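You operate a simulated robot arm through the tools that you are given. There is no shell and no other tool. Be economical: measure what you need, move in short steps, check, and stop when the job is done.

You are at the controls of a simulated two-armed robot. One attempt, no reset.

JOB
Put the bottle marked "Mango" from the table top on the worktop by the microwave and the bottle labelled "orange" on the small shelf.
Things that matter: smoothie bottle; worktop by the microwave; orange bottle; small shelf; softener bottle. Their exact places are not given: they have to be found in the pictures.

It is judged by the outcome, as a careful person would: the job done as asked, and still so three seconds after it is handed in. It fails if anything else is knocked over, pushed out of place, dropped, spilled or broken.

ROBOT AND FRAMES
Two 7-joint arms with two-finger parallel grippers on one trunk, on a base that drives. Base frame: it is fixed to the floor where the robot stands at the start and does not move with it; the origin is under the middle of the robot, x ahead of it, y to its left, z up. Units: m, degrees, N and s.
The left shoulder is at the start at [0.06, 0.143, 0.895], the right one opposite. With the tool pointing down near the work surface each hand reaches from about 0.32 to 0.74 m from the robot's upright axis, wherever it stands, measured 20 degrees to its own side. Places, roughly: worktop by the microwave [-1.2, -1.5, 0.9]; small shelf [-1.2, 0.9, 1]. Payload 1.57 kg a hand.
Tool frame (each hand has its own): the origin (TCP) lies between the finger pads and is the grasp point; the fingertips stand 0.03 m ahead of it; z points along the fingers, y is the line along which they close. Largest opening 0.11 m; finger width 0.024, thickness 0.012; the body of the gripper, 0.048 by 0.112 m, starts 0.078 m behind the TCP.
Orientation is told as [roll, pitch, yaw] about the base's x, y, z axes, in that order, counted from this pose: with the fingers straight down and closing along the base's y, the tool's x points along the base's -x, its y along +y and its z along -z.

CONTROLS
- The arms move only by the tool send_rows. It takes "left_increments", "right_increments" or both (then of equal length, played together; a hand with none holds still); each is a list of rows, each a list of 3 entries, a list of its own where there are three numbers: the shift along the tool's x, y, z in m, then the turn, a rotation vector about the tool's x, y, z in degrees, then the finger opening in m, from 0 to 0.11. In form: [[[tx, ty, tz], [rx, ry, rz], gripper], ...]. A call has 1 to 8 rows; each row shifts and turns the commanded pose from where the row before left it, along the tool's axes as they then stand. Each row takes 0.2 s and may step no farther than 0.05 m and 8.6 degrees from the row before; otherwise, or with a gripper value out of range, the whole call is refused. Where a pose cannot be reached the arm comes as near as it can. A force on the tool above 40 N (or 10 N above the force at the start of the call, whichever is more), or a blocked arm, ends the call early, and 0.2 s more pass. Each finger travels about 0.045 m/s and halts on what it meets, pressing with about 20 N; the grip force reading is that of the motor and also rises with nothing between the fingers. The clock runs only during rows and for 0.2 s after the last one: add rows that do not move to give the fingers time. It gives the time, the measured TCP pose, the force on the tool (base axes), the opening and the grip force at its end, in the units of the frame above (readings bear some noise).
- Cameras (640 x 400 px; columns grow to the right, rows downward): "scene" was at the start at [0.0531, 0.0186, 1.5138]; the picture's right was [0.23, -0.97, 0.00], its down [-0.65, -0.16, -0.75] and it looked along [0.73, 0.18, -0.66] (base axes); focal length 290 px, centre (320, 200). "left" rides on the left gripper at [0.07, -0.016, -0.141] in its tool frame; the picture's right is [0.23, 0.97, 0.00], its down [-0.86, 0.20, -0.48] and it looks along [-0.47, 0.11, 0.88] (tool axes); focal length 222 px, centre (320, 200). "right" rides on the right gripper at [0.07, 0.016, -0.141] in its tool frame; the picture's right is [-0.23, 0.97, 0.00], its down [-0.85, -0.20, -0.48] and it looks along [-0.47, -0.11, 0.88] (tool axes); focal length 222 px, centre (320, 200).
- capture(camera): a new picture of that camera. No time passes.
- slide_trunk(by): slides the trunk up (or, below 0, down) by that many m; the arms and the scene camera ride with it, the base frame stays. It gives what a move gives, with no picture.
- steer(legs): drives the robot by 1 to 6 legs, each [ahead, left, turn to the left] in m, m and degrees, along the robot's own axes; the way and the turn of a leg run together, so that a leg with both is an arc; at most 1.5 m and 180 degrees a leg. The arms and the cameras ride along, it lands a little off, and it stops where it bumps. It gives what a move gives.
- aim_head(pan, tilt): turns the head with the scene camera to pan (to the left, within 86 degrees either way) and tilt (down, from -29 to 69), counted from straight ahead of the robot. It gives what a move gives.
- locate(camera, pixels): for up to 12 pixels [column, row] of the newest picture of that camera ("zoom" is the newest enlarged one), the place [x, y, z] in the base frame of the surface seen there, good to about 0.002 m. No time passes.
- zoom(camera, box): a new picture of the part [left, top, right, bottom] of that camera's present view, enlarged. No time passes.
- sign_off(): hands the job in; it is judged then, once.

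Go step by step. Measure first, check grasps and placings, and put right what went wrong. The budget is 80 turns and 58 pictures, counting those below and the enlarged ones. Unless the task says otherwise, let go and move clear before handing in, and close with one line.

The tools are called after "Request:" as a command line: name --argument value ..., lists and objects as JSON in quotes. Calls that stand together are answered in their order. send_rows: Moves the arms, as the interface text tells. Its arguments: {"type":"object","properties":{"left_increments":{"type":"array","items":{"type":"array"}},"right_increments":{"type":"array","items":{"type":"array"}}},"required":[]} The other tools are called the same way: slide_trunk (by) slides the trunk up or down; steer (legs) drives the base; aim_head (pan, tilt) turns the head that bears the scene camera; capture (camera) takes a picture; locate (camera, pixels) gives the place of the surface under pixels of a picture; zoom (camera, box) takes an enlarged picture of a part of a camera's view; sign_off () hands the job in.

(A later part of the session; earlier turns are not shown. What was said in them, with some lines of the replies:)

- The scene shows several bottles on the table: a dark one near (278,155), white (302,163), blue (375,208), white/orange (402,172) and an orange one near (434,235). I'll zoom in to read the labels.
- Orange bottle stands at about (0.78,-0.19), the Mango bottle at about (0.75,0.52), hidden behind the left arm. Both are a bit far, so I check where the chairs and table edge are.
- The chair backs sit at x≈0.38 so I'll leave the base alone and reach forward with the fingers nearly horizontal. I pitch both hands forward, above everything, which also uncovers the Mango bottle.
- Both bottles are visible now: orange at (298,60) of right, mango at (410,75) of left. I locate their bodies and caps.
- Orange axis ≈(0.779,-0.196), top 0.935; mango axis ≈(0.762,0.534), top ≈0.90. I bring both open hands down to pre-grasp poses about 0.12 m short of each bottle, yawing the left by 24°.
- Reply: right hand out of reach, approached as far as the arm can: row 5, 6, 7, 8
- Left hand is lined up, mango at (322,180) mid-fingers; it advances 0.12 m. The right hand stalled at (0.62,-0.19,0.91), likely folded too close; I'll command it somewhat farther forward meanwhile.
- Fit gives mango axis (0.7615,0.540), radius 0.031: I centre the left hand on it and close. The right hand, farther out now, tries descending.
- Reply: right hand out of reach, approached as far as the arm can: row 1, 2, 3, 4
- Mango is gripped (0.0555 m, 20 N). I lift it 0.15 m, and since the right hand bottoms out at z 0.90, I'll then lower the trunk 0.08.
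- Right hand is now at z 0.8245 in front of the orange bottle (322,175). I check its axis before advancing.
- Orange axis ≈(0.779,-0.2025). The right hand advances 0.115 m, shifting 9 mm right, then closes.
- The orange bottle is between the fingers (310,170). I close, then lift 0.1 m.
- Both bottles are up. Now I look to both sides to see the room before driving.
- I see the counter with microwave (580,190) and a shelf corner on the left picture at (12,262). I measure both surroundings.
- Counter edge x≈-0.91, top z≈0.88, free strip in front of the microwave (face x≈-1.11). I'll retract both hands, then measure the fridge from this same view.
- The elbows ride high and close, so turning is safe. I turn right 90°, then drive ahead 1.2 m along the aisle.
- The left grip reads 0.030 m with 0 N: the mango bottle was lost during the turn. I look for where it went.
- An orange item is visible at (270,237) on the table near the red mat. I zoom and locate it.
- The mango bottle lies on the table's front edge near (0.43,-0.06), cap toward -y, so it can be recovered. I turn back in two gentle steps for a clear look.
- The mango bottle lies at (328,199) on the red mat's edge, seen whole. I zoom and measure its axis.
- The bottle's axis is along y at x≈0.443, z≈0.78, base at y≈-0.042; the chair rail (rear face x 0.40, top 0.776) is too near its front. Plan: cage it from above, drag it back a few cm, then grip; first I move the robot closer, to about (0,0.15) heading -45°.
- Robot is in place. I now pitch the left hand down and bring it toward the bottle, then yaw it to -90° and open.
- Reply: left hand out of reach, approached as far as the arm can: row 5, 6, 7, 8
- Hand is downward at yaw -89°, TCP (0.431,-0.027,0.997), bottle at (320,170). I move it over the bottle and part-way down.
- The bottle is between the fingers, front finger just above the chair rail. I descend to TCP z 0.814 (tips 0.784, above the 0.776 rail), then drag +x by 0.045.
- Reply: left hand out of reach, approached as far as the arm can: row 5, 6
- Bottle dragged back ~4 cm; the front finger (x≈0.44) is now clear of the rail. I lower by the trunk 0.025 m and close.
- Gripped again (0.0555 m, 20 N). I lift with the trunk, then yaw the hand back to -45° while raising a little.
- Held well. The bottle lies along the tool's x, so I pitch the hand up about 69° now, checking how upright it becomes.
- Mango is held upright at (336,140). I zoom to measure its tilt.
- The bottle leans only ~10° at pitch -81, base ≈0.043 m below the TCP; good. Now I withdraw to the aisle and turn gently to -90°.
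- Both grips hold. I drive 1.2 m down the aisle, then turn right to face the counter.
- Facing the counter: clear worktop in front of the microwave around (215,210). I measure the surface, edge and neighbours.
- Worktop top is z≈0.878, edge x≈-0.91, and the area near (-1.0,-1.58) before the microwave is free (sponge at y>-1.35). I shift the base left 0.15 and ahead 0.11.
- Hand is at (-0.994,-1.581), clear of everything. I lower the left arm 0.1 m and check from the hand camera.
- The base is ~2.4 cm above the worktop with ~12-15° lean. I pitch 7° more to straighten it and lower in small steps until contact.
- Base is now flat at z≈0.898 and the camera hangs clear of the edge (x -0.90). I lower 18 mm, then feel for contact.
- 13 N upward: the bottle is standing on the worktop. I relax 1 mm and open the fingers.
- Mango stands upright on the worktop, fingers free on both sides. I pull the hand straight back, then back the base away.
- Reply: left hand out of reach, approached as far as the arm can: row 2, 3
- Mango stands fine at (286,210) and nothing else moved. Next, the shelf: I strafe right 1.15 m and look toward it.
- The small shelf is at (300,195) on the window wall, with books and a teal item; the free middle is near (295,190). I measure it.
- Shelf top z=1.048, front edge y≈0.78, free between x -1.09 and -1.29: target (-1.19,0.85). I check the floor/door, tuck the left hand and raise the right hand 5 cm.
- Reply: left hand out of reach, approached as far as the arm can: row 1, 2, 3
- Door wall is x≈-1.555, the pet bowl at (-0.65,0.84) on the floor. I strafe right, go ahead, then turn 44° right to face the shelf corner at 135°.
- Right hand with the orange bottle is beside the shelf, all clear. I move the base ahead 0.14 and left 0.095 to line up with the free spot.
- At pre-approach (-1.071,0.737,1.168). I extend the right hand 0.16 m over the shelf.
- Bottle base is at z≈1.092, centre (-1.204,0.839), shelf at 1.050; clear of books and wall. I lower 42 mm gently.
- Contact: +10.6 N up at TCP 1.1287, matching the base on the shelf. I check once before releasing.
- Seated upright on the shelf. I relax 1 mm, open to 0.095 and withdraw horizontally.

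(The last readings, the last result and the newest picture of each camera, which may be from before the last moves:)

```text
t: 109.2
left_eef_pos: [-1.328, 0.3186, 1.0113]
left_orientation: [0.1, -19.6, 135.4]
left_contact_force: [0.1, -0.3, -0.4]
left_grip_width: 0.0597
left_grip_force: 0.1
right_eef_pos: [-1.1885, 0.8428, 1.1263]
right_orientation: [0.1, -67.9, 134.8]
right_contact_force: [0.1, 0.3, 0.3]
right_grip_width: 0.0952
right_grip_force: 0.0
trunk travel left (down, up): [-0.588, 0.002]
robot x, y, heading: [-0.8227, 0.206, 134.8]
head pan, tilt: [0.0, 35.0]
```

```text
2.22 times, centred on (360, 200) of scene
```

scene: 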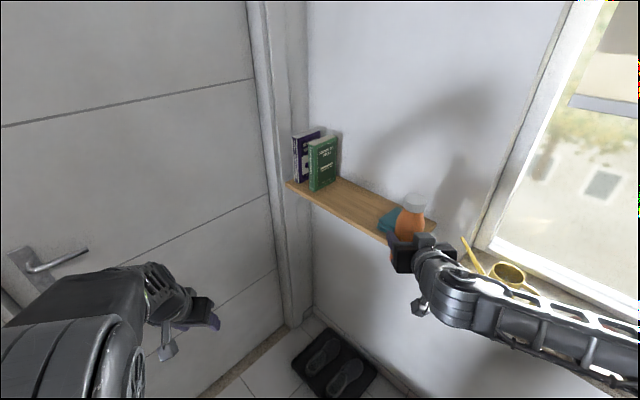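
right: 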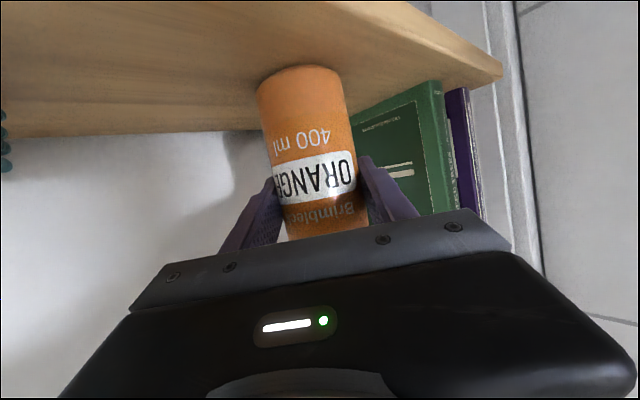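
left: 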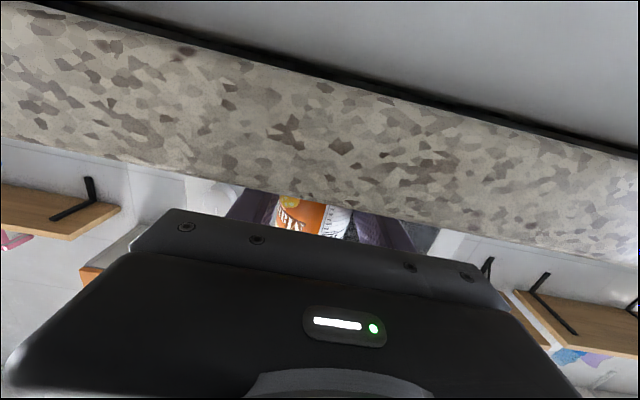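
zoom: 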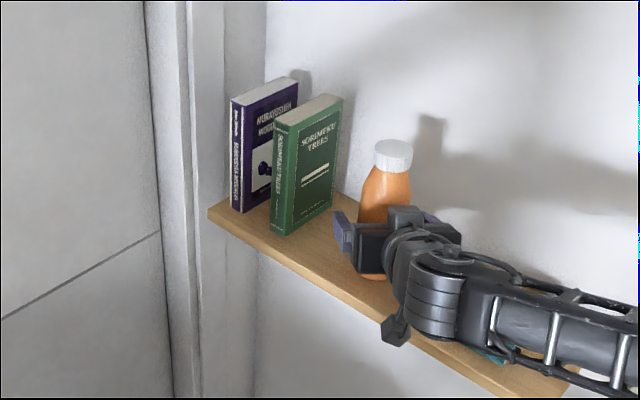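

Bottle stands free between the open fingers. I withdraw the hand 0.14 m straight back, then back the base off.

Request:
send_rows --right_increments '[[[0.0115, 0, -0.0324], [0, 0, 0], 0.095], [[0.0115, 0, -0.0324], [0, 0, 0], 0.095], [[0.0115, 0, -0.0324], [0, 0, 0], 0.095], [[0.0115, 0, -0.0324], [0, 0, 0], 0.095]]'

Request:
steer --legs '[[-0.2, 0, 0]]'

Request:
zoom --camera "scene" --box '[240, 80, 500, 320]'

```text
t: 110.2
left_eef_pos: [-1.3272, 0.3207, 1.0117]
left_orientation: [0.2, -19.7, 135.4]
left_contact_force: [0.0, 0.8, 0.6]
left_grip_width: 0.0601
left_grip_force: 0.2
right_eef_pos: [-1.0904, 0.748, 1.1306]
right_orientation: [0.1, -68.0, 134.7]
right_contact_force: [-0.1, -0.3, -0.6]
right_grip_width: 0.095
right_grip_force: 0.1
trunk travel left (down, up): [-0.588, 0.002]
robot x, y, heading: [-0.8243, 0.2046, 135.0]
head pan, tilt: [0.0, 35.0]
```

```text
t: 111.8
left_eef_pos: [-1.1859, 0.1758, 1.0119]
left_orientation: [0.2, -19.6, 135.6]
left_contact_force: [0.3, -0.3, -0.1]
left_grip_width: 0.0601
left_grip_force: 0.1
right_eef_pos: [-0.951, 0.6044, 1.1302]
right_orientation: [0.1, -68.0, 135.2]
right_contact_force: [-0.7, -0.2, 0.8]
right_grip_width: 0.0949
right_grip_force: 0.1
trunk travel left (down, up): [-0.588, 0.002]
robot x, y, heading: [-0.6867, 0.0627, 135.3]
head pan, tilt: [0.0, 35.0]
```

```text
1.67 times, centred on (370, 200) of scene
```

zoom: 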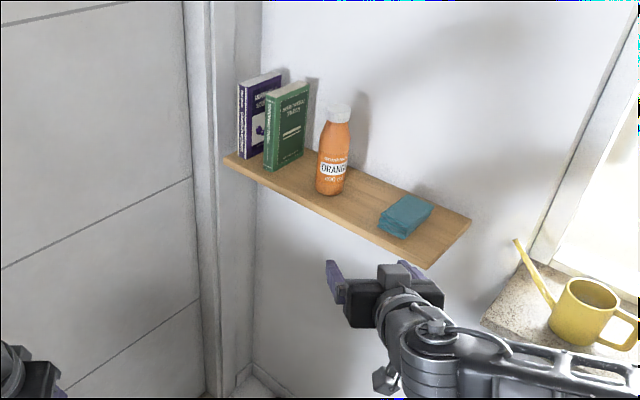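

The orange bottle stands upright on the small shelf between the books and the teal item. The Mango bottle stands on the worktop by the microwave, and both hands are clear, so I hand in.

Request:
sign_off

```text
The job is handed in.
```

The Mango bottle is upright on the worktop in front of the microwave, and the orange bottle is upright on the small shelf. The Mango bottle slipped from the left hand mid-turn and landed on the table by the red mat. I picked it up again and saw no spill, damage or anything else displaced in the pictures.
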